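You operate a simulated robot arm through the tools that you are given. There is no shell and no other tool.

The job below is to be done with a simulated robot arm. You get a single attempt, and the scene is never put back.

Task
Screw the lifting ring home; tighten the brass bolt and both lid bolts.
Fine: All on the floor compressor; use the 17 mm spanner from the low red table and put it back on its peg.

The check looks at the end state, three seconds after you hand in, the way a careful person would. Anything else that was tipped, shoved, dropped, spilled or broken makes it a failure. A push-on lid holds only when it is set on centred and level and pressed home; a screw cap is set on level and turned clockwise until tight.

Robot
A 6-joint arm with a fingered hand, fixed in place. Base frame: the origin is on the floor under the middle of its stand, x ahead of it, y to its left, z up. Lengths are in mm, angles in rad, forces in N, time in s.
With the tool pointing down near the work surface it reaches from about 280 to 720 mm from the base axis. Its first joint turns from -2.007 to 2.007 rad. Payload 4 kg.
The TCP is the grasp point between the finger pads, 26 mm short of the fingertips. In the tool frame z runs along the fingers and y along their closing line. The gripper opens to 132 mm; its body begins 73 mm behind the TCP. The gripper is a hand of 4 fingers: y runs from the thumb to the fingers, the wrist lies at [0, 0, -239] in the tool frame, and closing takes about 1.5 s.
Orientation is that of the tool frame in the base frame, as a unit quaternion [x, y, z, w]. With the fingers straight down and closing along the base's y, the tool's x points along the base's -x, its y along +y and its z along -z.

Tools
- The arm moves only by the tool move_arm. Its argument "moves" is a list of rows, each a list of 7 numbers: the finger opening in mm, from 0 to 132, then the shift along the tool's x, y, z in mm, then the turn, a rotation vector about the tool's x, y, z in rad. In form: [[claw, tx, ty, tz, wx, wy, wz], ...]. A call has 1 to 20 rows; each row shifts and turns the commanded pose from where the row before left it, along the tool's axes as they then stand. Rows are played at 5 a second. More than 50 mm and 0.15 rad between two rows, or a gripper value outside its range, and nothing of the call is played. A pose out of reach is approached as far as the arm can. The call stops where the force on the tool passes 40 N (or 10 N more than at its start, if that is more) or the arm is blocked; 0.2 s more then pass. Each finger travels about 153 mm/s and halts on what it meets, pressing with about 27 N; the grip force reading is that of the motor and also rises with nothing between the fingers. The clock runs only during rows and for 0.2 s after the last one: add rows that do not move to give the fingers time. The reply holds the time, the measured pose of the TCP, the force on the tool along the base axes, the opening and the grip force, in the units named above and with some noise, with the torque about the TCP (base axes, N m) and any sound that the robot's microphone picked up.
- Cameras (640 x 400 px; columns grow to the right, rows downward): "scene" is fixed at [41.1, -632.9, 1358.4]; the picture's right is [0.75, -0.66, 0.00], its down [-0.47, -0.53, -0.71] and it looks along [0.47, 0.53, -0.70] (base axes); focal length 300 px, centre (320, 200). "wrist" rides on the gripper at [68, 2, -97] in the tool frame; the picture's right is [-0.02, 1.00, 0.00], its down [-0.82, -0.02, -0.58] and it looks along [-0.58, -0.01, 0.82] (tool axes); focal length 270 px, centre (320, 200). There is no depth. A picture from a camera that has moved, and an enlarged one, comes with that camera's place and axes in the base frame and with its lens. The place of the scene camera against the robot may be out by one fixed shift of up to 25 mm in any direction.
- get_image(camera): a new picture of that camera. No time passes.
- move_column(by): slides the trunk up (or, below 0, down) by that many mm; the arm rides with it, the base frame stays. It gives what a move gives, with no picture.
- hand_shape(shape): the hand has 4 fingers and takes this shape, open, in about a second: jaw (thumb against the fingers, like two jaws); tri (thumb and two fingers); tip (a fingertip pinch); poke (one finger out to press); point (the index stretched); flat (the hand flat); cup (the hand cupped); fist (a fist). The gripper value then closes the fingers along that shape, each until it touches; the sizes above hold for jaw. It gives what a move gives, with no picture.
- zoom(camera, box): a new picture of the part [left, top, right, bottom] of that camera's present view, enlarged. No time passes.
- hand_in(): hands the job in; it is judged then, once.

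Nothing tells you positions but the pictures and the camera data. Unless the task says otherwise, let go and move clear before handing in.

The tools are called after "Request:" as name(argument=value, ...) on one line, values as JSON. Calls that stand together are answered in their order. move_arm: Moves the arm, as the interface text tells. Its arguments: {"type":"object","properties":{"moves":{"type":"array"}},"required":["moves"]} The other tools are called the same way: move_column (by) moves the trunk up or down; hand_shape (shape) gives the hand a shape; get_image (camera) takes a picture; zoom (camera, box) takes an enlarged picture of a part of a camera's view; hand_in () hands the job in.

At the start:

```text
time: 0.0
ee_pos: [523.0, 191.4, 997.7]
orientation: [0.0, 1.0, 0.0, 0.001]
ft_force: [-0.2, 0.3, 0.1]
ft_torque: [-0.01, -0.03, -0.01]
width: 131.9
grip_force: 0.0
shape: jaw
trunk travel left (down, up): [-700.0, 290.0]
```

scene: 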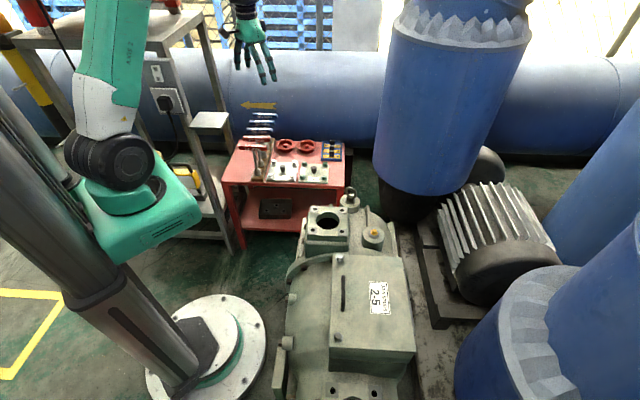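
wrist: 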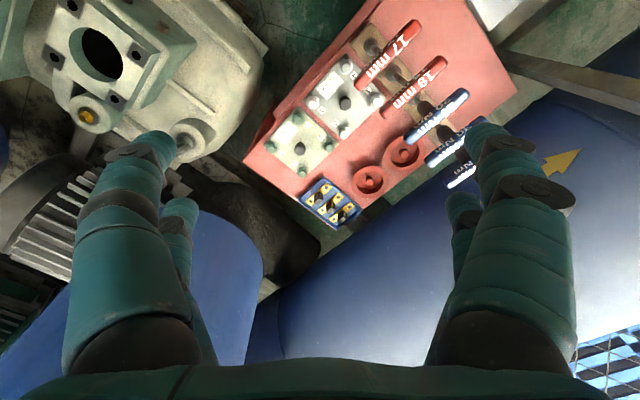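

I see the compressor on the floor in front of the arm and the low red table with spanners hanging on pegs behind it to the left. I'll start by enlarging both camera views to find the bolts, ring and spanners.

Request:
zoom(camera="scene", box=[200, 90, 360, 190])

Request:
zoom(camera="scene", box=[260, 180, 440, 292])

Request:
zoom(camera="scene", box=[260, 280, 440, 400])

Request:
zoom(camera="wrist", box=[240, 0, 560, 200])

Request:
zoom(camera="wrist", box=[0, 0, 280, 175])

```text
4.00 times, centred on (280, 140) of scene
camera zoom: at [41.1, -632.9, 1358.4], right [0.75, -0.66, 0.0], down [-0.47, -0.53, -0.71], along [0.47, 0.53, -0.7], focal length 1199 px, centre (480, 440)
```

zoom: 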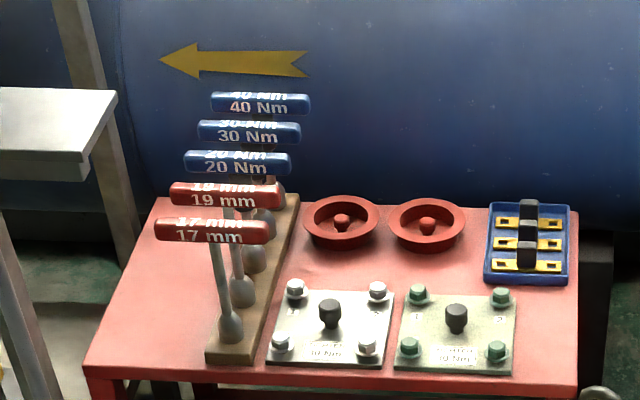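

```text
3.56 times, centred on (350, 236) of scene
camera zoom: at [41.1, -632.9, 1358.4], right [0.75, -0.66, 0.0], down [-0.47, -0.53, -0.71], along [0.47, 0.53, -0.7], focal length 1066 px, centre (213, 72)
```

zoom: 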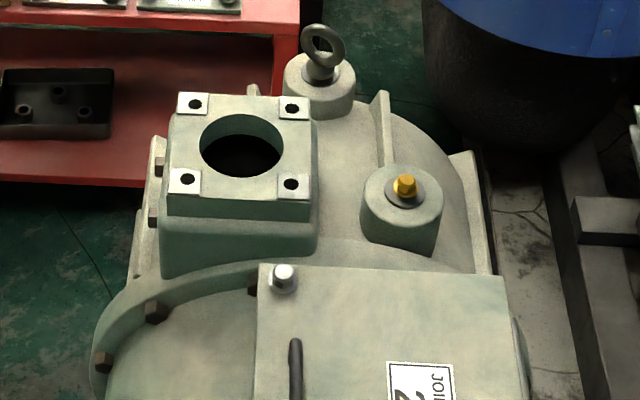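

```text
3.33 times, centred on (350, 340) of scene
camera zoom: at [41.1, -632.9, 1358.4], right [0.75, -0.66, 0.0], down [-0.47, -0.53, -0.71], along [0.47, 0.53, -0.7], focal length 999 px, centre (220, -267)
```

zoom: 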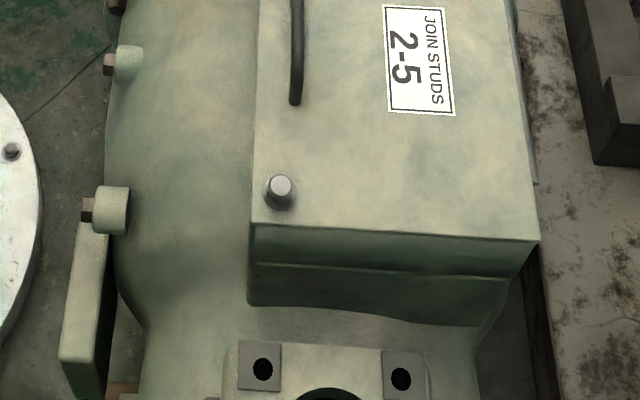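

```text
2.00 times, centred on (400, 100) of wrist
camera zoom: at [455.8, 192.8, 1095.1], right [0.02, 1.0, 0.0], down [0.82, -0.02, 0.58], along [0.58, -0.01, -0.82], focal length 541 px, centre (160, 400)
```

zoom: 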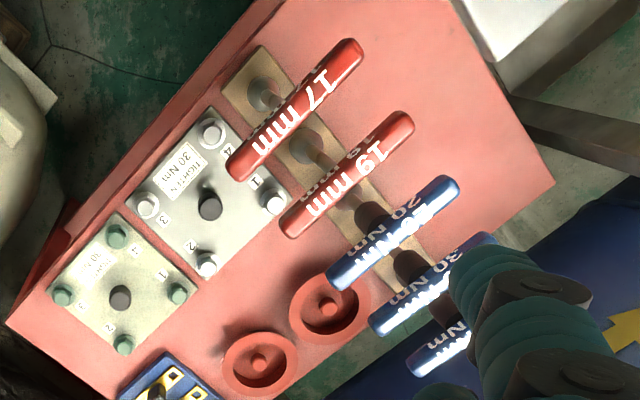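

```text
2.29 times, centred on (140, 88) of wrist
camera zoom: at [455.8, 192.8, 1095.1], right [0.02, 1.0, 0.0], down [0.82, -0.02, 0.58], along [0.58, -0.01, -0.82], focal length 618 px, centre (731, 457)
```

zoom: 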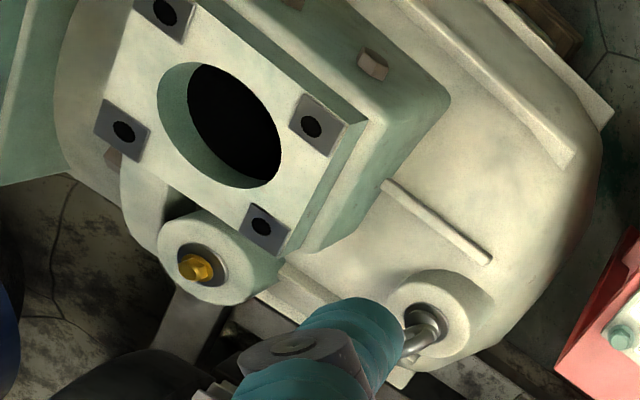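

The spanners are T-handle socket wrenches standing on pegs at around (512, 295, 650). The brass bolt is near (618, -264, 560), the ring near (677, -90, 577), and the lid bolts near (431, -283) and (277, -458). I'll back the hand up a little to get a better look at the spanner rack.

Request:
move_arm(moves=[[132, 30, 20, 0, 0, 0, 0], [132, 30, 20, 0, 0, 0, 0], [132, 30, 20, 0, 0, 0, 0], [132, 30, 20, 0, 0, 0, 0], [132, 20, 10, 0, 0, 0, 0]])

Request:
get_image(camera="wrist")

Request:
get_image(camera="scene")

```text
time: 1.2
ee_pos: [383.2, 282.0, 997.8]
orientation: [0.0, 1.0, -0.001, 0.0]
ft_force: [0.5, 0.6, -0.2]
ft_torque: [0.01, 0.01, 0.02]
width: 132.0
grip_force: 0.0
shape: jaw
trunk travel left (down, up): [-700.0, 290.0]
```

```text
taken
camera wrist: at [315.6, 283.1, 1094.1], right [0.02, 1.0, 0.0], down [0.82, -0.02, 0.58], along [0.58, -0.01, -0.82], focal length 270 px, centre (320, 200)
```

wrist: 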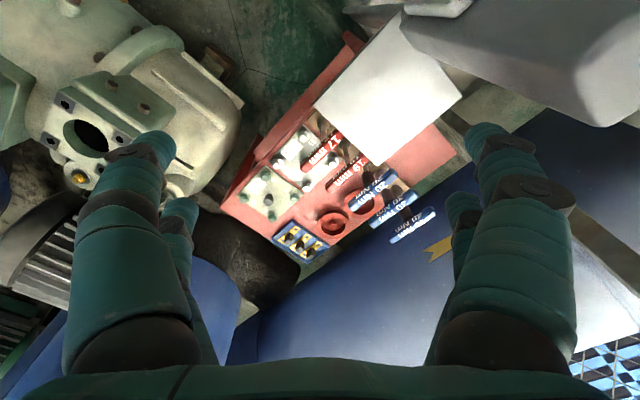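

```text
taken
```

scene: 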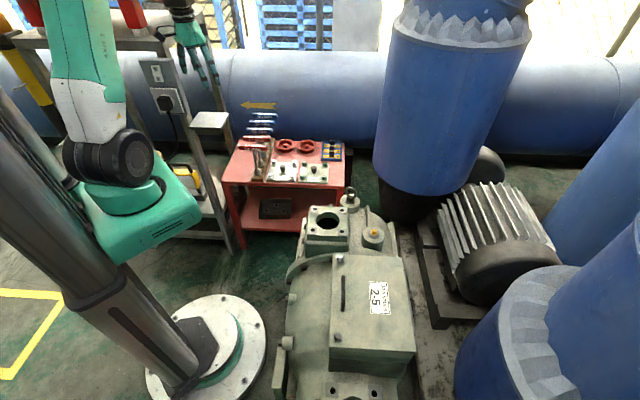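

The near corner of the steel table carries a plate at z≈790, close to the spanner rack, so I have to keep the hand clear of it. I'll turn the hand so the camera sits on the far side from that plate and look at the rack again.

Request:
move_arm(moves=[[132, 0, 0, 0, 0, 0, -0.14726], [132, 0, 0, 0, 0, 0, -0.14726], [132, 0, 0, 0, 0, 0, -0.14726], [132, 0, 0, 0, 0, 0, -0.14726], [132, 0, 0, 0, 0, 0, -0.14726], [132, 0, 0, 0, 0, 0, -0.14726], [132, 0, 0, 0, 0, 0, -0.14726], [132, 0, 0, 0, 0, 0, -0.14726], [132, 0, 0, 0, 0, 0, -0.14726], [132, 0, 0, 0, 0, 0, -0.14726], [132, 0, 0, 0, 0, 0, -0.14726], [132, 0, 0, 0, 0, 0, -0.14726], [132, 0, 0, 0, 0, 0, -0.14726], [132, 0, 0, 0, 0, 0, -0.14726], [132, 0, 0, 0, 0, 0, -0.14726], [132, 0, 0, 0, 0, 0, -0.14726]])

Request:
get_image(camera="wrist")

```text
time: 4.6
ee_pos: [339.9, 320.4, 993.4]
orientation: [0.919, -0.393, 0.016, 0.003]
ft_force: [0.5, 0.1, -1.2]
ft_torque: [0.02, 0.01, -0.02]
width: 131.9
grip_force: 0.1
shape: jaw
out of reach, approached as far as the arm can: row 15, 16
trunk travel left (down, up): [-700.0, 290.0]
```

```text
taken
camera wrist: at [383.5, 270.9, 1092.1], right [-0.74, -0.67, -0.01], down [-0.56, 0.62, 0.55], along [-0.37, 0.41, -0.83], focal length 270 px, centre (320, 200)
```

wrist: 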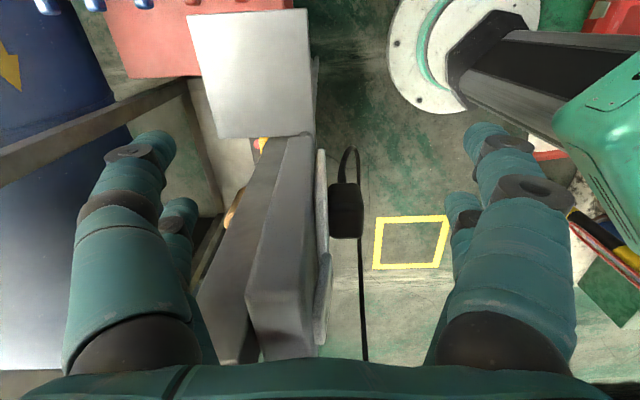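

Turning that far reached the wrist's limit, so I'll back off to a view facing +y. I'll then move to (512, 150, 870) to look at the rack from the compressor side.

Request:
move_arm(moves=[[132, 0, 0, 0, 0, 0, 0.13], [132, 0, 0, 0, 0, 0, 0.13], [132, 0, 0, 0, 0, 0, 0.13], [132, 0, 0, 0, 0, 0, 0.13], [132, 0, 0, 0, 0, 0, 0.13], [132, 0, 0, 0, 0, 0, 0.13], [132, 0, 0, 0, 0, 0, 0]])

```text
time: 6.2
ee_pos: [338.7, 320.1, 993.2]
orientation: [0.709, -0.705, 0.0, 0.001]
ft_force: [0.2, -0.5, 0.1]
ft_torque: [0.01, -0.03, -0.01]
width: 132.1
grip_force: 0.0
shape: jaw
trunk travel left (down, up): [-700.0, 290.0]
```

Request:
move_arm(moves=[[132, 34, -34.6, 0, 0, 0, 0], [132, 34, -34.6, 0, 0, 0, 0], [132, 34, -34.6, 0, 0, 0, 0], [132, 34, -34.6, 0, 0, 0, 0], [132, 34, -34.6, 0, 0, 0, 0], [132, 0, 0, 0, 0, 0, 0]])

Request:
move_column(by=-120)

Request:
get_image(camera="wrist")

Request:
get_image(camera="scene")

```text
time: 7.6
ee_pos: [514.5, 151.2, 993.5]
orientation: [0.711, -0.704, 0.0, 0.0]
ft_force: [-0.4, -0.1, -0.5]
ft_torque: [0.03, 0.02, 0.0]
width: 131.9
grip_force: 0.0
shape: jaw
trunk travel left (down, up): [-700.0, 290.0]
```

```text
time: 9.1
ee_pos: [513.2, 150.5, 872.9]
orientation: [0.709, -0.705, 0.0, 0.0]
ft_force: [-0.7, -0.2, 0.3]
ft_torque: [0.01, 0.02, 0.01]
width: 131.9
grip_force: 0.1
shape: jaw
trunk travel left (down, up): [-580.0, 410.0]
```

```text
taken
camera wrist: at [512.7, 82.4, 970.5], right [-1.0, 0.02, 0.0], down [0.02, 0.82, 0.58], along [0.01, 0.58, -0.82], focal length 270 px, centre (320, 200)
```

wrist: 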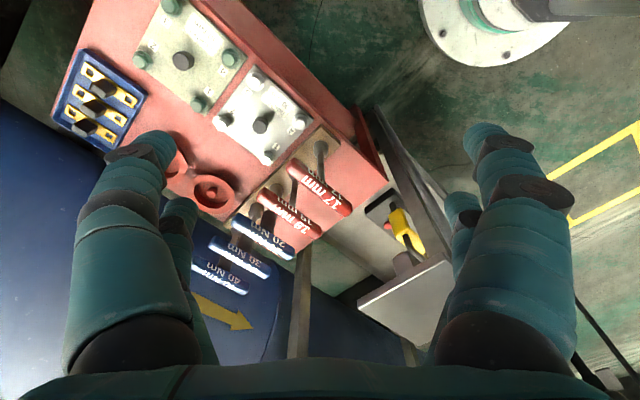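

```text
taken
```

scene: 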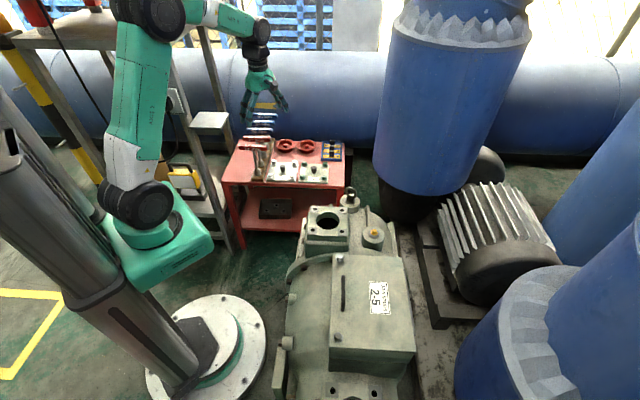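

Request:
zoom(camera="wrist", box=[180, 60, 380, 300])

Request:
zoom(camera="wrist", box=[300, 140, 460, 360])

```text
1.67 times, centred on (280, 180) of wrist
camera zoom: at [512.7, 82.4, 970.5], right [-1.0, 0.02, 0.0], down [0.02, 0.82, 0.58], along [0.01, 0.58, -0.82], focal length 450 px, centre (387, 233)
```

zoom: 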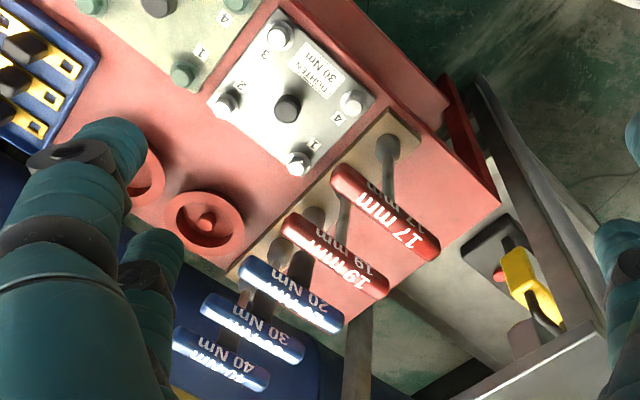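

```text
1.82 times, centred on (380, 250) of wrist
camera zoom: at [512.7, 82.4, 970.5], right [-1.0, 0.02, 0.0], down [0.02, 0.82, 0.58], along [0.01, 0.58, -0.82], focal length 491 px, centre (211, 109)
```

zoom: 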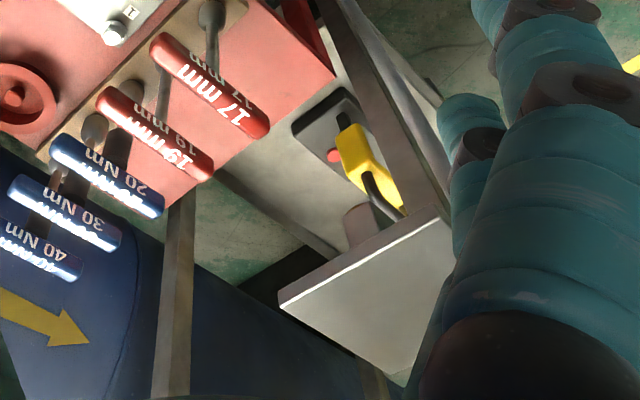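

The red handle of the 17 mm spanner is centred near (514, 303, 628) at 45° in plan, and the plate's corner is near (477, 344, 798). I'll turn the hand to the grasp yaw, half close it so the fingers stay clear of the 19 mm handle, and hover further out.

Request:
move_arm(moves=[[120, 0, 0, 0, 0, 0, 0.14726], [100, 0, 0, 0, 0, 0, 0.14726], [80, 0, 0, 0, 0, 0, 0.14726], [60, 0, 0, 0, 0, 0, 0.14726], [60, 0, 0, 0, 0, 0, 0.14726], [60, 0, 0, 0, 0, 0, 0.14726], [60, 0, 0, 0, 0, 0, 0.14726], [60, 0, 0, 0, 0, 0, 0.14726], [60, 0, 0, 0, 0, 0, 0.14726], [60, 0, 0, 0, 0, 0, 0.14726], [60, 0, 0, 0, 0, 0, 0.14726], [60, 0, 0, 0, 0, 0, 0.14726], [60, 0, 0, 0, 0, 0, 0.14726], [60, 0, 0, 0, 0, 0, 0.14726], [60, 0, 0, 0, 0, 0, 0.14726], [60, 0, 0, 0, 0, 0, 0.14726], [60, 0, 0, 0, 0, 0, 0]])

Request:
get_image(camera="wrist")

```text
time: 12.7
ee_pos: [513.7, 150.6, 873.1]
orientation: [0.381, 0.924, 0.0, 0.0]
ft_force: [0.2, 0.1, 0.9]
ft_torque: [0.0, 0.04, 0.03]
width: 60.8
grip_force: 0.0
shape: jaw
trunk travel left (down, up): [-580.0, 410.0]
```

```text
taken
camera wrist: at [466.4, 200.2, 970.2], right [0.72, 0.69, 0.0], down [0.56, -0.59, 0.58], along [0.4, -0.42, -0.82], focal length 270 px, centre (320, 200)
```

wrist: 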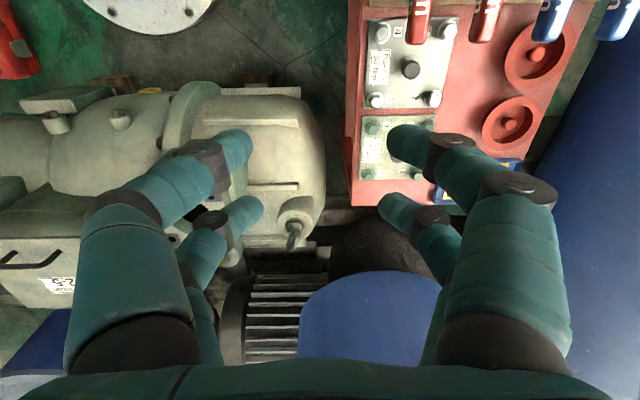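

Request:
move_arm(moves=[[60, 14, 36, 0, 0, 0, 0], [60, 14, 36, 0, 0, 0, 0], [60, 14, 36, 0, 0, 0, 0], [60, 0, 0, 0, 0, 0, 0]])

Request:
get_image(camera="wrist")

Request:
get_image(camera="scene")

```text
time: 13.7
ee_pos: [559.4, 259.5, 871.3]
orientation: [0.38, 0.925, 0.0, 0.0]
ft_force: [-0.3, 0.3, -1.0]
ft_torque: [0.01, 0.02, 0.01]
width: 60.4
grip_force: 0.0
shape: jaw
trunk travel left (down, up): [-580.0, 410.0]
```

```text
taken
camera wrist: at [512.2, 307.6, 968.7], right [0.72, 0.69, 0.0], down [0.57, -0.59, 0.58], along [0.4, -0.42, -0.82], focal length 270 px, centre (320, 200)
```

wrist: 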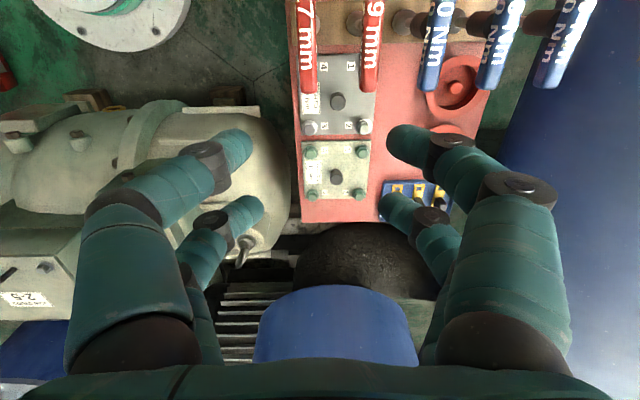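

```text
taken
```

scene: 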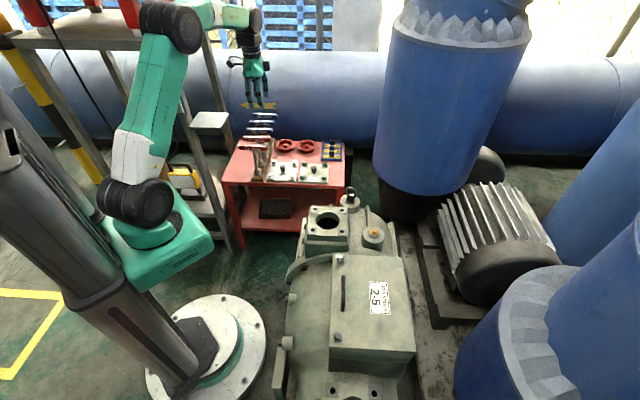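

Request:
zoom(camera="wrist", box=[280, 0, 440, 100])

Request:
zoom(camera="wrist", box=[0, 60, 320, 280])

```text
4.00 times, centred on (360, 50) of wrist
camera zoom: at [512.2, 307.6, 968.7], right [0.72, 0.69, 0.0], down [0.57, -0.59, 0.58], along [0.4, -0.42, -0.82], focal length 1081 px, centre (160, 800)
```

zoom: 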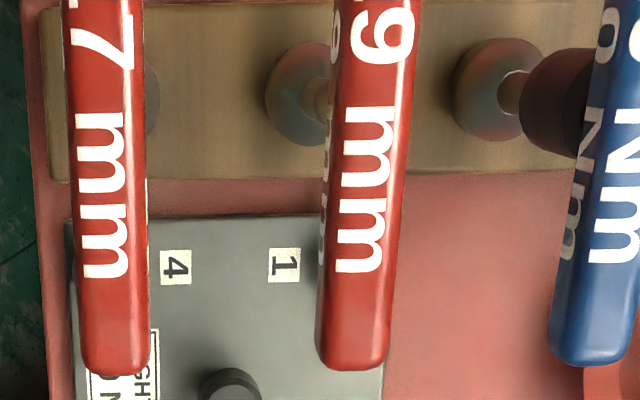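

```text
1.82 times, centred on (160, 170) of wrist
camera zoom: at [512.2, 307.6, 968.7], right [0.72, 0.69, 0.0], down [0.57, -0.59, 0.58], along [0.4, -0.42, -0.82], focal length 491 px, centre (611, 254)
```

zoom: 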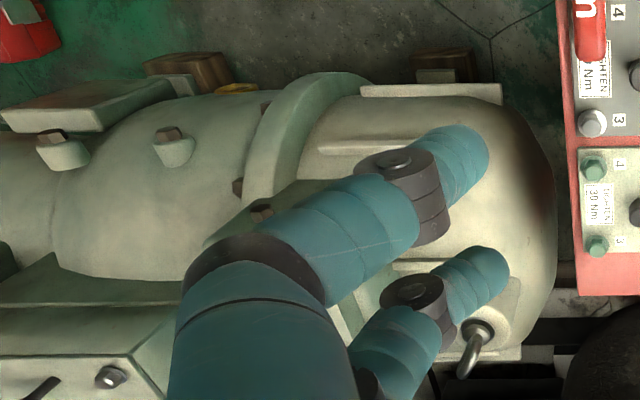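

Request:
zoom(camera="scene", box=[180, 0, 340, 180])

Request:
zoom(camera="scene", box=[220, 0, 300, 120])

```text
2.22 times, centred on (260, 90) of scene
camera zoom: at [41.1, -632.9, 1358.4], right [0.75, -0.66, 0.0], down [-0.47, -0.53, -0.71], along [0.47, 0.53, -0.7], focal length 666 px, centre (453, 444)
```

zoom: 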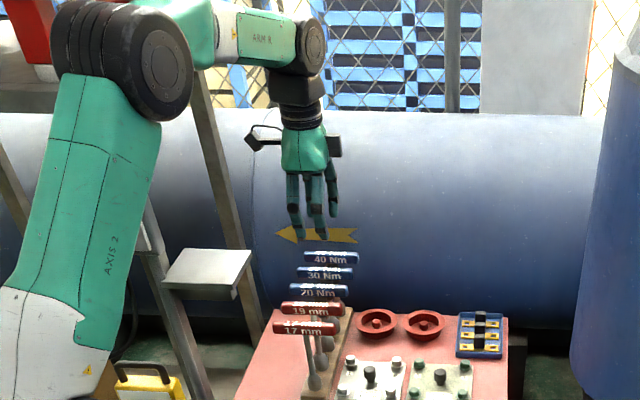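

```text
3.33 times, centred on (260, 60) of scene
camera zoom: at [41.1, -632.9, 1358.4], right [0.75, -0.66, 0.0], down [-0.47, -0.53, -0.71], along [0.47, 0.53, -0.7], focal length 999 px, centre (520, 667)
```

zoom: 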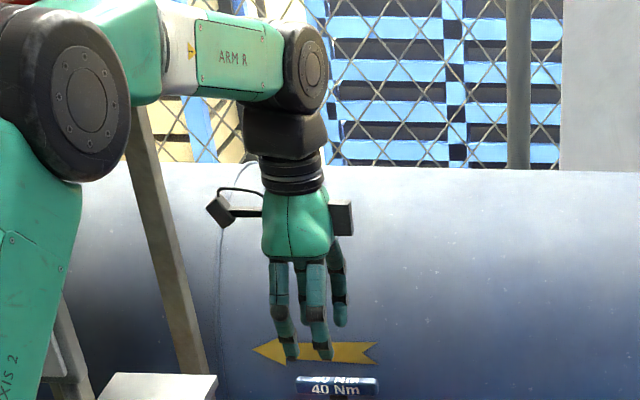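

The spanner handle is now fixed at about (514, 286, 660). Before taking it I'll do the ring by hand and inspect the bolts, so I'm moving over to the ring near (677, -90).

Request:
move_arm(moves=[[100, 0, 0, 0, 0, 0, -0.131], [100, 0, 0, 0, 0, 0, -0.131], [100, 0, 0, 0, 0, 0, -0.131], [100, 0, 0, 0, 0, 0, -0.131], [100, 0, 0, 0, 0, 0, -0.131], [100, 0, 0, 0, 0, 0, -0.131], [100, -4, -48, 0, 0, 0, 0], [100, -4, -48, 0, 0, 0, 0], [100, -4, -48, 0, 0, 0, 0], [100, -4, -48, 0, 0, 0, 0], [100, -4, -48, 0, 0, 0, 0], [100, -4, -48, 0, 0, 0, 0], [100, -4, -48, 0, 0, 0, 0], [100, 0, 0, 0, 0, 0, 0]])

Request:
get_image(camera="wrist")

Request:
get_image(camera="scene")

```text
time: 16.7
ee_pos: [589.9, -78.7, 875.8]
orientation: [-0.003, 1.0, 0.0, 0.001]
ft_force: [-0.6, -1.4, 0.7]
ft_torque: [0.02, 0.0, -0.01]
width: 99.8
grip_force: 0.2
shape: jaw
trunk travel left (down, up): [-580.0, 410.0]
```

```text
taken
camera wrist: at [521.9, -78.1, 972.3], right [0.02, 1.0, 0.0], down [0.82, -0.01, 0.58], along [0.58, -0.01, -0.82], focal length 270 px, centre (320, 200)
```

wrist: 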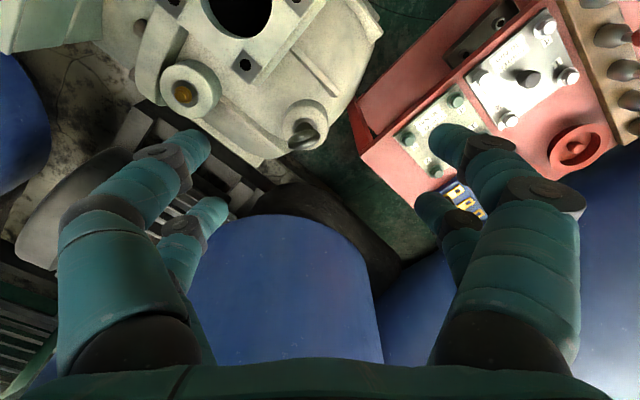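

```text
taken
```

scene: 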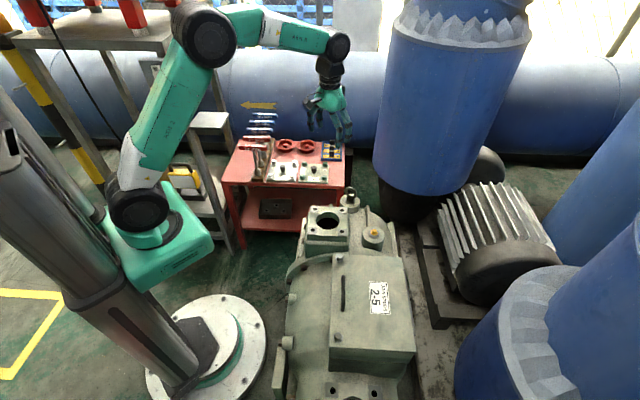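

Request:
zoom(camera="wrist", box=[240, 80, 360, 160])

Request:
zoom(camera="wrist", box=[130, 50, 250, 130])

Request:
zoom(camera="scene", box=[325, 180, 395, 250])

Request:
zoom(camera="scene", box=[320, 240, 370, 280])

Request:
zoom(camera="scene", box=[320, 316, 370, 356])

```text
5.00 times, centred on (300, 120) of wrist
camera zoom: at [521.9, -78.1, 972.3], right [0.02, 1.0, 0.0], down [0.82, -0.01, 0.58], along [0.58, -0.01, -0.82], focal length 1351 px, centre (420, 600)
```

zoom: 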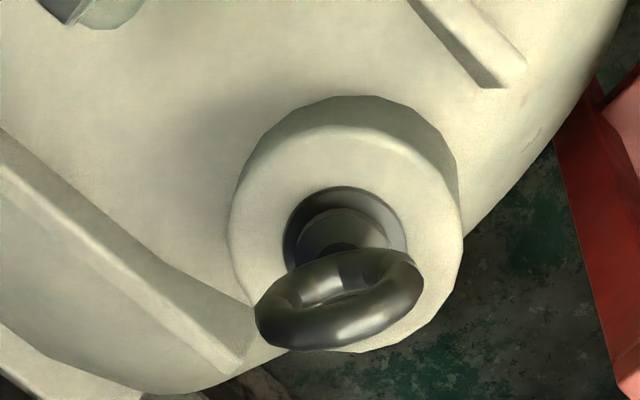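

```text
5.00 times, centred on (190, 90) of wrist
camera zoom: at [521.9, -78.1, 972.3], right [0.02, 1.0, 0.0], down [0.82, -0.01, 0.58], along [0.58, -0.01, -0.82], focal length 1351 px, centre (970, 750)
```

zoom: 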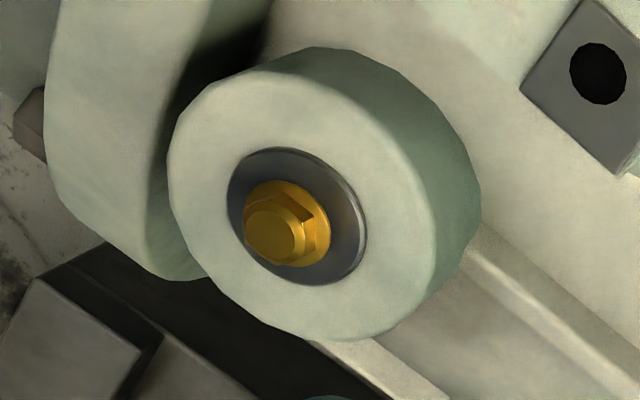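

```text
5.71 times, centred on (360, 215) of scene
camera zoom: at [41.1, -632.9, 1358.4], right [0.75, -0.66, 0.0], down [-0.47, -0.53, -0.71], along [0.47, 0.53, -0.7], focal length 1713 px, centre (91, 114)
```

zoom: 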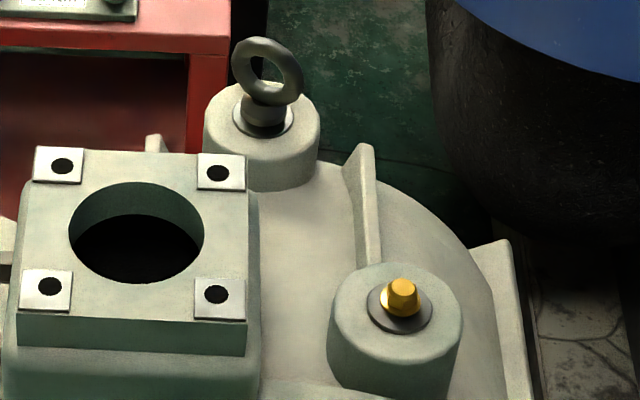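

```text
10.00 times, centred on (345, 260) of scene
camera zoom: at [41.1, -632.9, 1358.4], right [0.75, -0.66, 0.0], down [-0.47, -0.53, -0.71], along [0.47, 0.53, -0.7], focal length 2997 px, centre (70, -400)
```

zoom: 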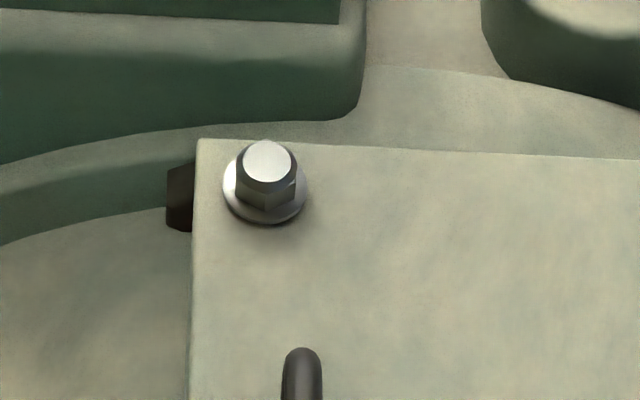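

```text
10.00 times, centred on (345, 336) of scene
camera zoom: at [41.1, -632.9, 1358.4], right [0.75, -0.66, 0.0], down [-0.47, -0.53, -0.71], along [0.47, 0.53, -0.7], focal length 2997 px, centre (70, -1160)
```

zoom: 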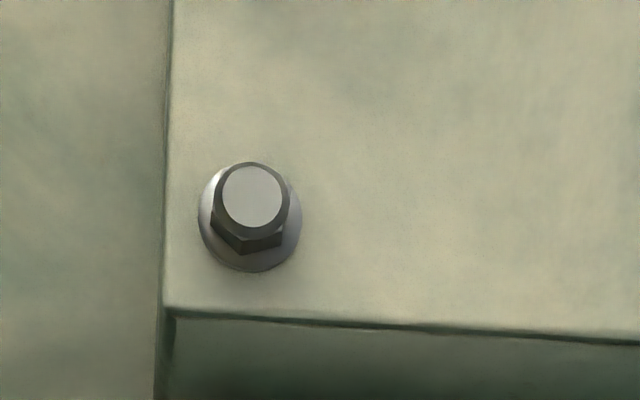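

The eyebolt ring looks to be near (690, -107, 556), standing upright with its plane at roughly 109° in plan. I'll turn the hand to straddle it, move above it and lower the trunk part of the way for a closer look.

Request:
move_arm(moves=[[100, 0, 0, 0, 0, 0, 0.1377], [100, 0, 0, 0, 0, 0, 0.1377], [100, 0, 0, 0, 0, 0, 0.1377], [100, 0, 0, 0, 0, 0, 0.1377], [100, 0, 0, 0, 0, 0, 0.1377], [100, 0, 0, 0, 0, 0, 0.1377], [100, 0, 0, 0, 0, 0, 0.1377], [100, 0, 0, 0, 0, 0, 0.1377], [100, 0, 0, 0, 0, 0, 0.1377], [100, -20, 30, 0, 0, 0, 0], [100, -20, 28, 0, 0, 0, 0], [100, 0, 0, 0, 0, 0, 0]])

Request:
move_column(by=-130)

Request:
get_image(camera="wrist")

Request:
get_image(camera="scene")

```text
time: 19.3
ee_pos: [659.8, -96.2, 874.4]
orientation: [0.579, 0.816, 0.0, 0.0]
ft_force: [0.2, -0.1, 0.4]
ft_torque: [0.01, 0.03, 0.01]
width: 99.8
grip_force: 0.1
shape: jaw
trunk travel left (down, up): [-580.0, 410.0]
```

```text
time: 20.9
ee_pos: [658.8, -96.6, 745.6]
orientation: [0.579, 0.816, 0.0, 0.0]
ft_force: [-0.1, -0.1, -0.5]
ft_torque: [0.0, -0.01, 0.0]
width: 99.8
grip_force: 0.0
shape: jaw
trunk travel left (down, up): [-450.0, 540.0]
```

```text
taken
camera wrist: at [638.8, -31.6, 841.8], right [0.95, 0.31, 0.0], down [0.25, -0.78, 0.58], along [0.18, -0.55, -0.82], focal length 270 px, centre (320, 200)
```

wrist: 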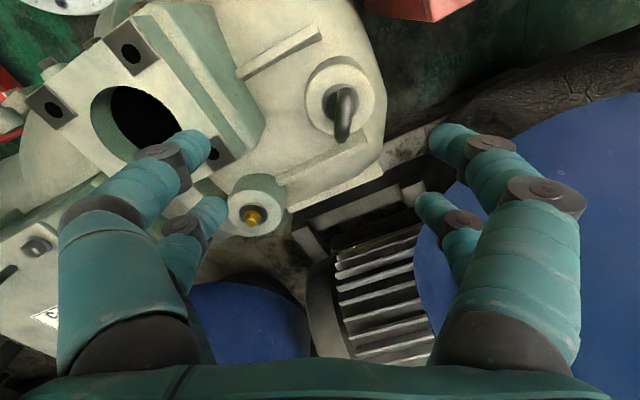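

```text
taken
```

scene: 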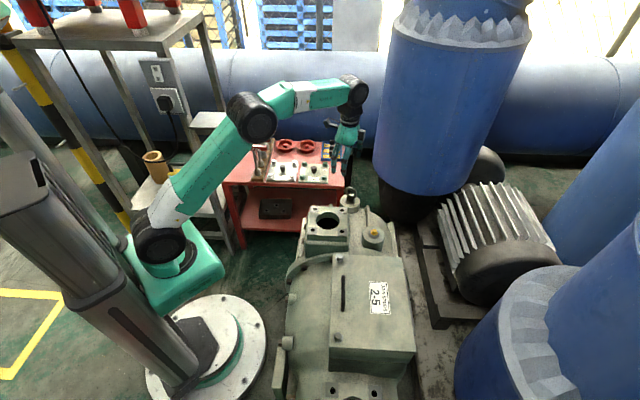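

Request:
zoom(camera="wrist", box=[290, 50, 400, 150])

Request:
zoom(camera="wrist", box=[220, 165, 300, 245])

Request:
zoom(camera="wrist", box=[0, 210, 80, 290])

```text
4.00 times, centred on (345, 100) of wrist
camera zoom: at [638.8, -31.6, 841.8], right [0.95, 0.31, 0.0], down [0.25, -0.78, 0.58], along [0.18, -0.55, -0.82], focal length 1081 px, centre (220, 600)
```

zoom: 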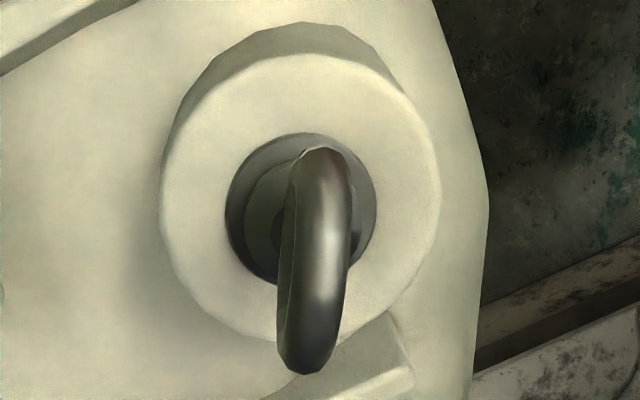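

```text
5.00 times, centred on (260, 205) of wrist
camera zoom: at [638.8, -31.6, 841.8], right [0.95, 0.31, 0.0], down [0.25, -0.78, 0.58], along [0.18, -0.55, -0.82], focal length 1351 px, centre (620, 175)
```

zoom: 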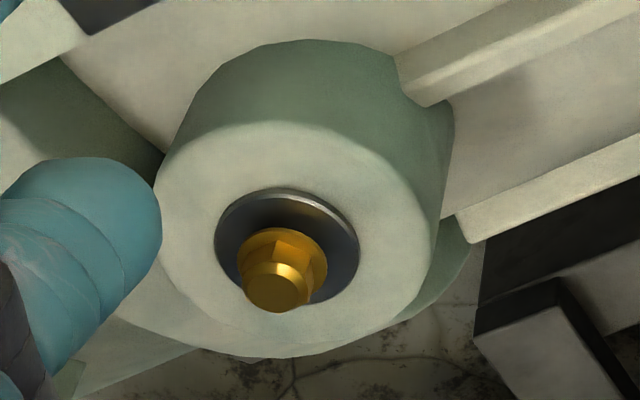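

```text
5.00 times, centred on (40, 250) of wrist
camera zoom: at [638.8, -31.6, 841.8], right [0.95, 0.31, 0.0], down [0.25, -0.78, 0.58], along [0.18, -0.55, -0.82], focal length 1351 px, centre (1720, -50)
```

zoom: 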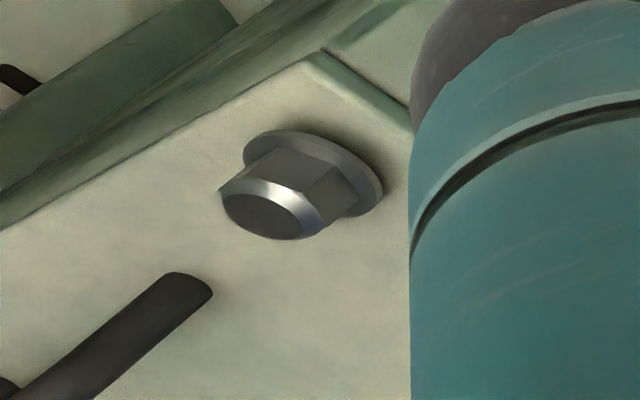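

The ring's centre works out at about (688, -104, 577), with its plane about 0.09 rad off my current yaw. The brass head top is at about (625, -281, 566). I'll line up over the ring and come down.

Request:
move_arm(moves=[[100, -8.6, 12.75, 0, 0, 0, 0], [100, -8.6, 12.75, 0, 0, 0, 0], [100, 0, 0, 0, 0, 0, 0.093], [100, 0, 0, 0, 0, 0, 0]])

Request:
move_column(by=-90)

Request:
get_image(camera="wrist")

Request:
zoom(camera="wrist", box=[260, 70, 380, 190])

Request:
get_image(camera="scene")

```text
time: 21.9
ee_pos: [689.5, -104.8, 744.9]
orientation: [0.615, 0.788, 0.0, -0.001]
ft_force: [-0.2, 0.0, 0.5]
ft_torque: [0.01, 0.0, 0.05]
width: 99.8
grip_force: 0.1
shape: jaw
trunk travel left (down, up): [-450.0, 540.0]
```

```text
time: 23.1
ee_pos: [689.6, -105.2, 655.1]
orientation: [0.615, 0.789, -0.001, 0.0]
ft_force: [0.4, -0.2, -0.1]
ft_torque: [0.02, -0.01, 0.01]
width: 99.9
grip_force: 0.1
shape: jaw
trunk travel left (down, up): [-360.0, 630.0]
```

```text
taken
camera wrist: at [674.9, -38.0, 751.3], right [0.98, 0.22, 0.0], down [0.18, -0.8, 0.58], along [0.13, -0.56, -0.82], focal length 270 px, centre (320, 200)
```

wrist: 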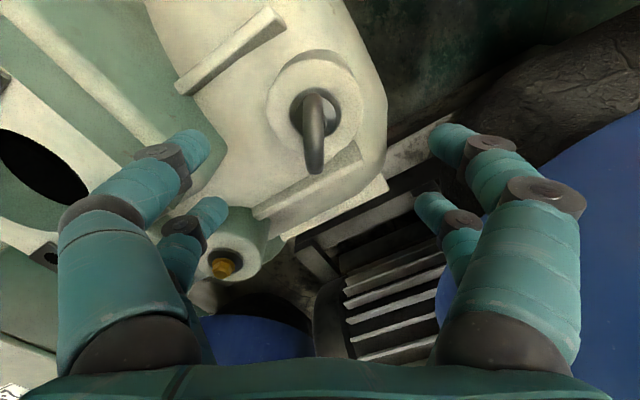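

```text
3.33 times, centred on (320, 130) of wrist
camera zoom: at [674.9, -38.0, 751.3], right [0.98, 0.22, 0.0], down [0.18, -0.8, 0.58], along [0.13, -0.56, -0.82], focal length 901 px, centre (320, 433)
```

zoom: 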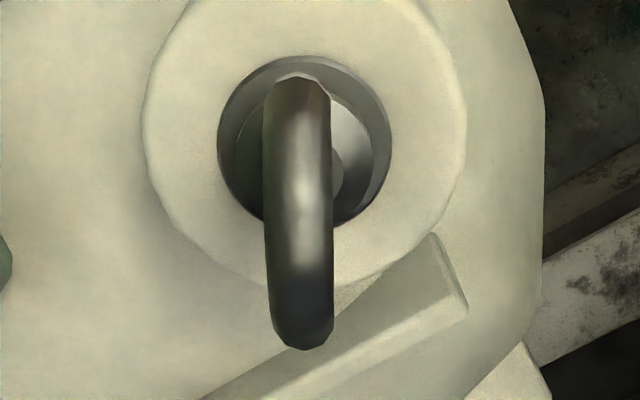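

```text
taken
```

scene: 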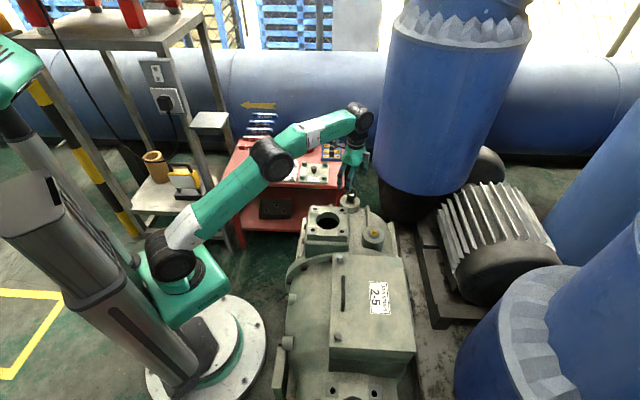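

Request:
move_arm(moves=[[80, 0, -2.5, 0, 0, 0, 0], [80, 0, 0, 25, 0, 0, 0], [80, 0, 0, 25, 0, 0, 0], [80, 0, 0, 25, 0, 0, 0], [80, 0, 0, 0, 0, 0, 0]])

Request:
get_image(camera="wrist")

Request:
zoom(camera="scene", box=[310, 110, 400, 220])

```text
time: 24.3
ee_pos: [684.2, -104.5, 579.0]
orientation: [0.615, 0.789, 0.0, 0.0]
ft_force: [0.6, -0.4, -0.1]
ft_torque: [-0.01, 0.02, 0.04]
width: 80.3
grip_force: 0.0
shape: jaw
trunk travel left (down, up): [-360.0, 630.0]
```

```text
taken
camera wrist: at [670.4, -38.3, 675.1], right [0.98, 0.22, 0.0], down [0.18, -0.8, 0.58], along [0.13, -0.56, -0.82], focal length 270 px, centre (320, 200)
```

wrist: 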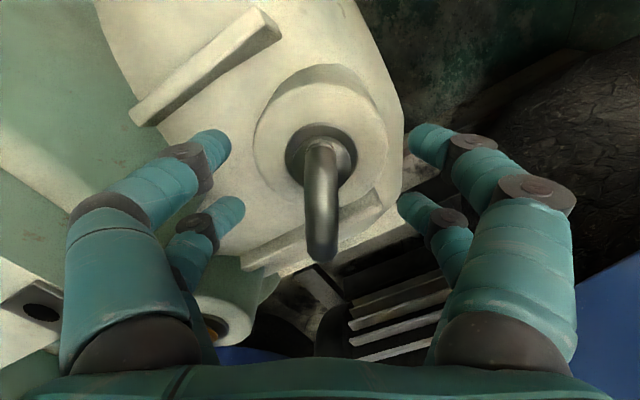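

```text
3.64 times, centred on (355, 165) of scene
camera zoom: at [41.1, -632.9, 1358.4], right [0.75, -0.66, 0.0], down [-0.47, -0.53, -0.71], along [0.47, 0.53, -0.7], focal length 1090 px, centre (193, 327)
```

zoom: 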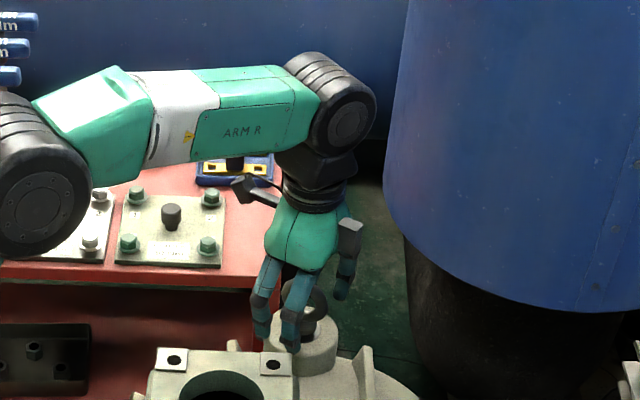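

The ring is centred in the hand now, so I'll close the fingers on it.

Request:
move_arm(moves=[[40, 0, 0, 0, 0, 0, 0], [20, 0, 0, 0, 0, 0, 0], [5, 0, 0, 0, 0, 0, 0], [5, 0, 0, 0, 0, 0, 0], [5, 0, 0, 0, 0, 0, 0], [5, 0, 0, 0, 0, 0, 0], [5, 0, 0, 0, 0, 0, 0], [5, 0, 0, 0, 0, 0, 0]])

Request:
get_image(camera="wrist")

```text
time: 26.1
ee_pos: [685.1, -104.8, 577.4]
orientation: [0.614, 0.789, -0.001, -0.003]
ft_force: [-2.6, 1.2, -14.9]
ft_torque: [-0.04, 0.02, 0.0]
width: 3.1
grip_force: 27.7
shape: jaw
trunk travel left (down, up): [-360.0, 630.0]
```

```text
taken
camera wrist: at [670.9, -38.4, 673.9], right [0.98, 0.22, 0.0], down [0.18, -0.8, 0.58], along [0.12, -0.56, -0.82], focal length 270 px, centre (320, 200)
```

wrist: 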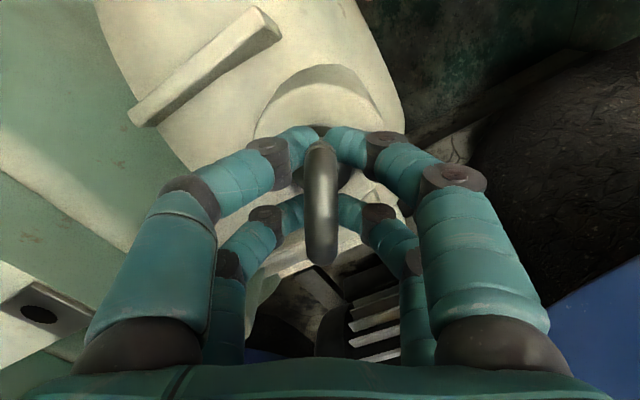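

Request:
zoom(camera="wrist", box=[220, 100, 420, 280])

Request:
zoom(camera="scene", box=[330, 160, 380, 220])

```text
2.22 times, centred on (320, 190) of wrist
camera zoom: at [670.9, -38.4, 673.9], right [0.98, 0.22, 0.0], down [0.18, -0.8, 0.58], along [0.12, -0.56, -0.82], focal length 601 px, centre (320, 222)
```

zoom: 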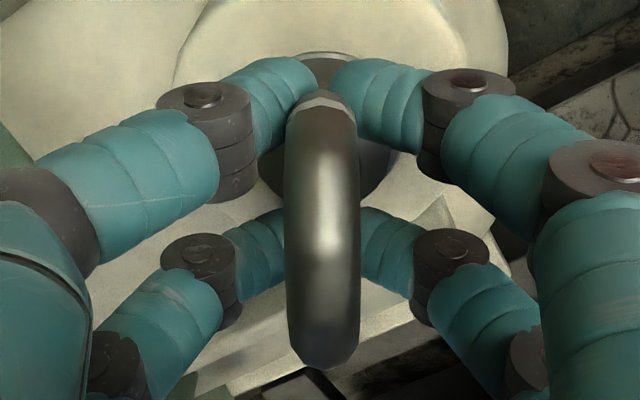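

```text
6.67 times, centred on (355, 190) of scene
camera zoom: at [41.1, -632.9, 1358.4], right [0.75, -0.66, 0.0], down [-0.47, -0.53, -0.71], along [0.47, 0.53, -0.7], focal length 1998 px, centre (87, 267)
```

zoom: 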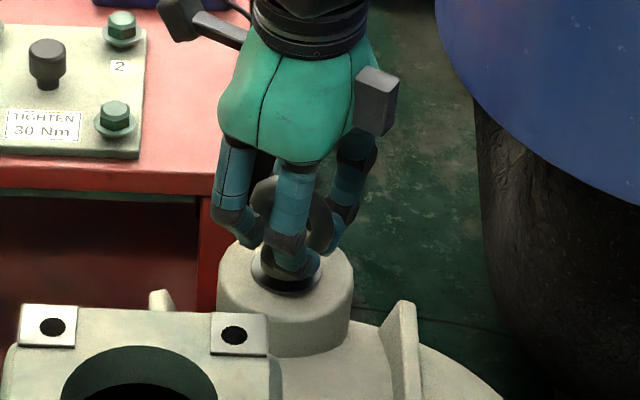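

The fingertips closed underneath the ring wire instead of pinching its faces. I'll open, raise the hand about 20 mm and pinch the ring at its mid-height.

Request:
move_arm(moves=[[40, 0, 0, 0, 0, 0, 0], [60, 0, 0, 0, 0, 0, 0], [60, 0, 0, 0, 0, 0, 0], [60, 0, 0, -10, 0, 0, 0], [60, 0, 0, -10, 0, 0, 0], [60, 0, 0, 0, 0, 0, 0], [30, 0, 0, 0, 0, 0, 0], [5, 0, 0, 0, 0, 0, 0], [5, 0, 0, 0, 0, 0, 0], [5, 0, 0, 0, 0, 0, 0], [5, 0, 0, 0, 0, 0, 0], [5, 0, 0, 0, 0, 0, 0]])

Request:
zoom(camera="wrist", box=[220, 100, 420, 280])

Request:
zoom(camera="scene", box=[330, 160, 380, 220])

```text
time: 28.7
ee_pos: [686.7, -104.4, 598.2]
orientation: [0.615, 0.789, -0.001, -0.001]
ft_force: [-3.4, 3.2, -3.3]
ft_torque: [0.11, 0.09, 0.01]
width: 6.4
grip_force: 27.0
shape: jaw
trunk travel left (down, up): [-360.0, 630.0]
```

```text
2.22 times, centred on (320, 190) of wrist
camera zoom: at [671.4, -37.7, 695.4], right [0.98, 0.22, 0.0], down [0.18, -0.8, 0.58], along [0.13, -0.56, -0.82], focal length 601 px, centre (320, 222)
```

zoom: 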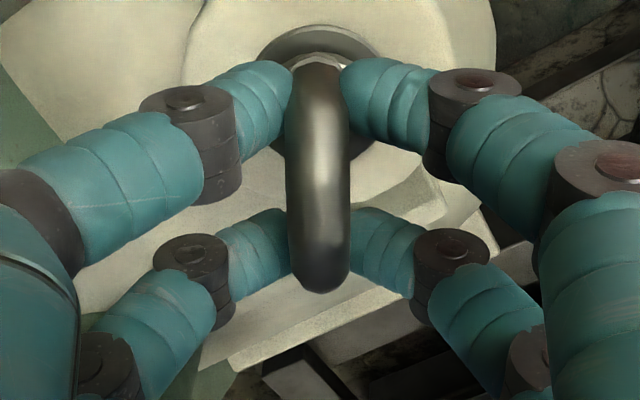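

```text
6.67 times, centred on (355, 190) of scene
camera zoom: at [41.1, -632.9, 1358.4], right [0.75, -0.66, 0.0], down [-0.47, -0.53, -0.71], along [0.47, 0.53, -0.7], focal length 1998 px, centre (87, 267)
```

zoom: 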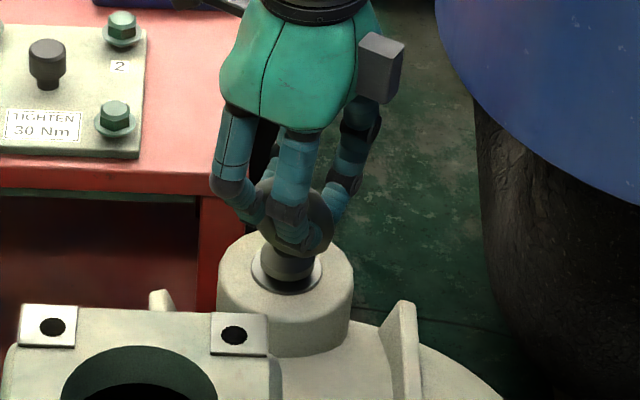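

The pinch on the ring looks good. I'll turn clockwise a little at first and watch the torque.

Request:
move_arm(moves=[[5, 0, 0, 0, 0, 0, 0.1], [5, 0, 0, 0, 0, 0, 0.1], [5, 0, 0, 0, 0, 0, 0.1], [5, 0, 0, 0, 0, 0, 0.1], [5, 0, 0, 0, 0, 0, 0.1]])

Request:
zoom(camera="wrist", box=[220, 100, 420, 280])

```text
time: 29.9
ee_pos: [686.2, -104.1, 598.6]
orientation: [0.792, 0.611, 0.0, -0.001]
ft_force: [-5.8, 4.9, -12.7]
ft_torque: [0.18, 0.09, 0.07]
width: 6.4
grip_force: 26.9
shape: jaw
trunk travel left (down, up): [-360.0, 630.0]
```

```text
2.22 times, centred on (320, 190) of wrist
camera zoom: at [706.6, -38.9, 694.9], right [0.96, -0.28, 0.0], down [-0.23, -0.78, 0.58], along [-0.16, -0.55, -0.82], focal length 601 px, centre (320, 222)
```

zoom: 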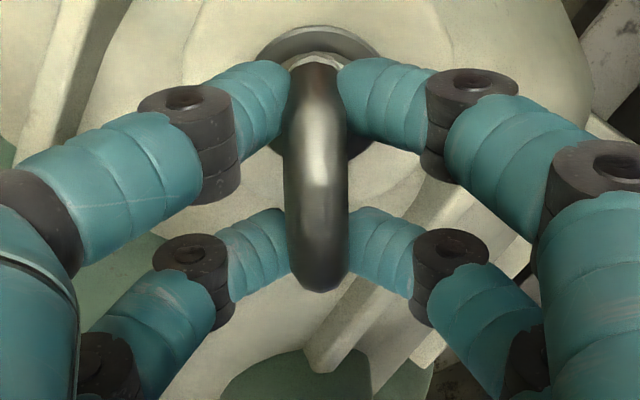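

Request:
move_arm(moves=[[5, 0, 0, 0.1, 0, 0, 0.1], [5, 0, 0, 0.1, 0, 0, 0.1], [5, 0, 0, 0.1, 0, 0, 0.1], [5, 0, 0, 0.1, 0, 0, 0.1], [5, 0, 0, 0.1, 0, 0, 0.1], [5, 0, 0, 0.06, 0, 0, 0.1], [5, 0, 0, 0.06, 0, 0, 0.1], [5, 0, 0, 0.06, 0, 0, 0.1], [5, 0, 0, 0.06, 0, 0, 0.1], [5, 0, 0, 0.06, 0, 0, 0.1]])

```text
time: 32.1
ee_pos: [687.8, -105.4, 596.9]
orientation: [0.988, 0.156, -0.001, 0.0]
ft_force: [1.0, -0.7, -20.4]
ft_torque: [0.01, -0.09, 0.06]
width: 6.2
grip_force: 26.5
shape: jaw
trunk travel left (down, up): [-360.0, 630.0]
```

Request:
move_arm(moves=[[5, 0, 0, 0.5, 0, 0, 0], [5, 0, 0, 0.5, 0, 0, 0], [5, 0, 0, 0.5, 0, 0, 0]])

```text
time: 32.9
ee_pos: [686.9, -104.0, 597.8]
orientation: [0.988, 0.158, 0.0, 0.0]
ft_force: [2.4, -3.6, -13.1]
ft_torque: [-0.05, -0.1, 0.01]
width: 6.5
grip_force: 27.1
shape: jaw
trunk travel left (down, up): [-360.0, 630.0]
```

Request:
move_arm(moves=[[5, 0, 0, 0.4, 0, 0, 0.1], [5, 0, 0, 0.4, 0, 0, 0.1], [5, 0, 0, 0.4, 0, 0, 0.1], [5, 0, 0, 0.4, 0, 0, 0.1], [5, 0, 0, 0.4, 0, 0, 0.1]])

Request:
zoom(camera="wrist", box=[220, 100, 420, 280])

Request:
zoom(camera="scene", box=[330, 160, 380, 220])

```text
time: 34.1
ee_pos: [686.6, -106.4, 595.2]
orientation: [0.996, -0.093, 0.0, 0.0]
ft_force: [6.4, -7.8, -5.9]
ft_torque: [-0.16, -0.19, 0.08]
width: 6.0
grip_force: 27.0
shape: jaw
trunk travel left (down, up): [-360.0, 630.0]
```

```text
2.22 times, centred on (320, 190) of wrist
camera zoom: at [754.8, -120.5, 691.8], right [-0.21, -0.98, 0.0], down [-0.8, 0.17, 0.58], along [-0.56, 0.12, -0.82], focal length 601 px, centre (320, 222)
```

zoom: 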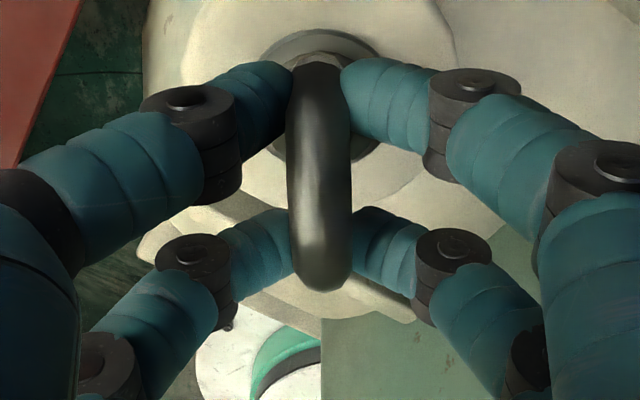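

```text
6.67 times, centred on (355, 190) of scene
camera zoom: at [41.1, -632.9, 1358.4], right [0.75, -0.66, 0.0], down [-0.47, -0.53, -0.71], along [0.47, 0.53, -0.7], focal length 1998 px, centre (87, 267)
```

zoom: 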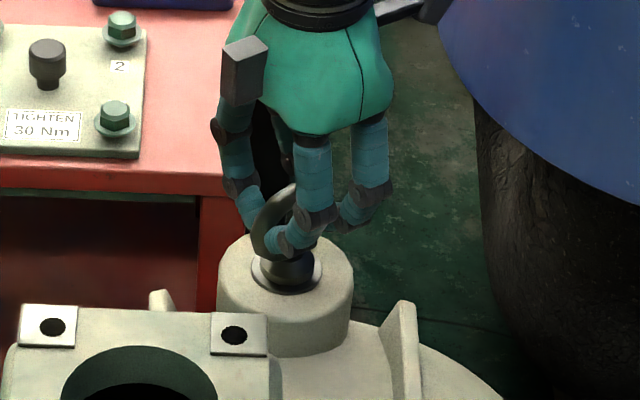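

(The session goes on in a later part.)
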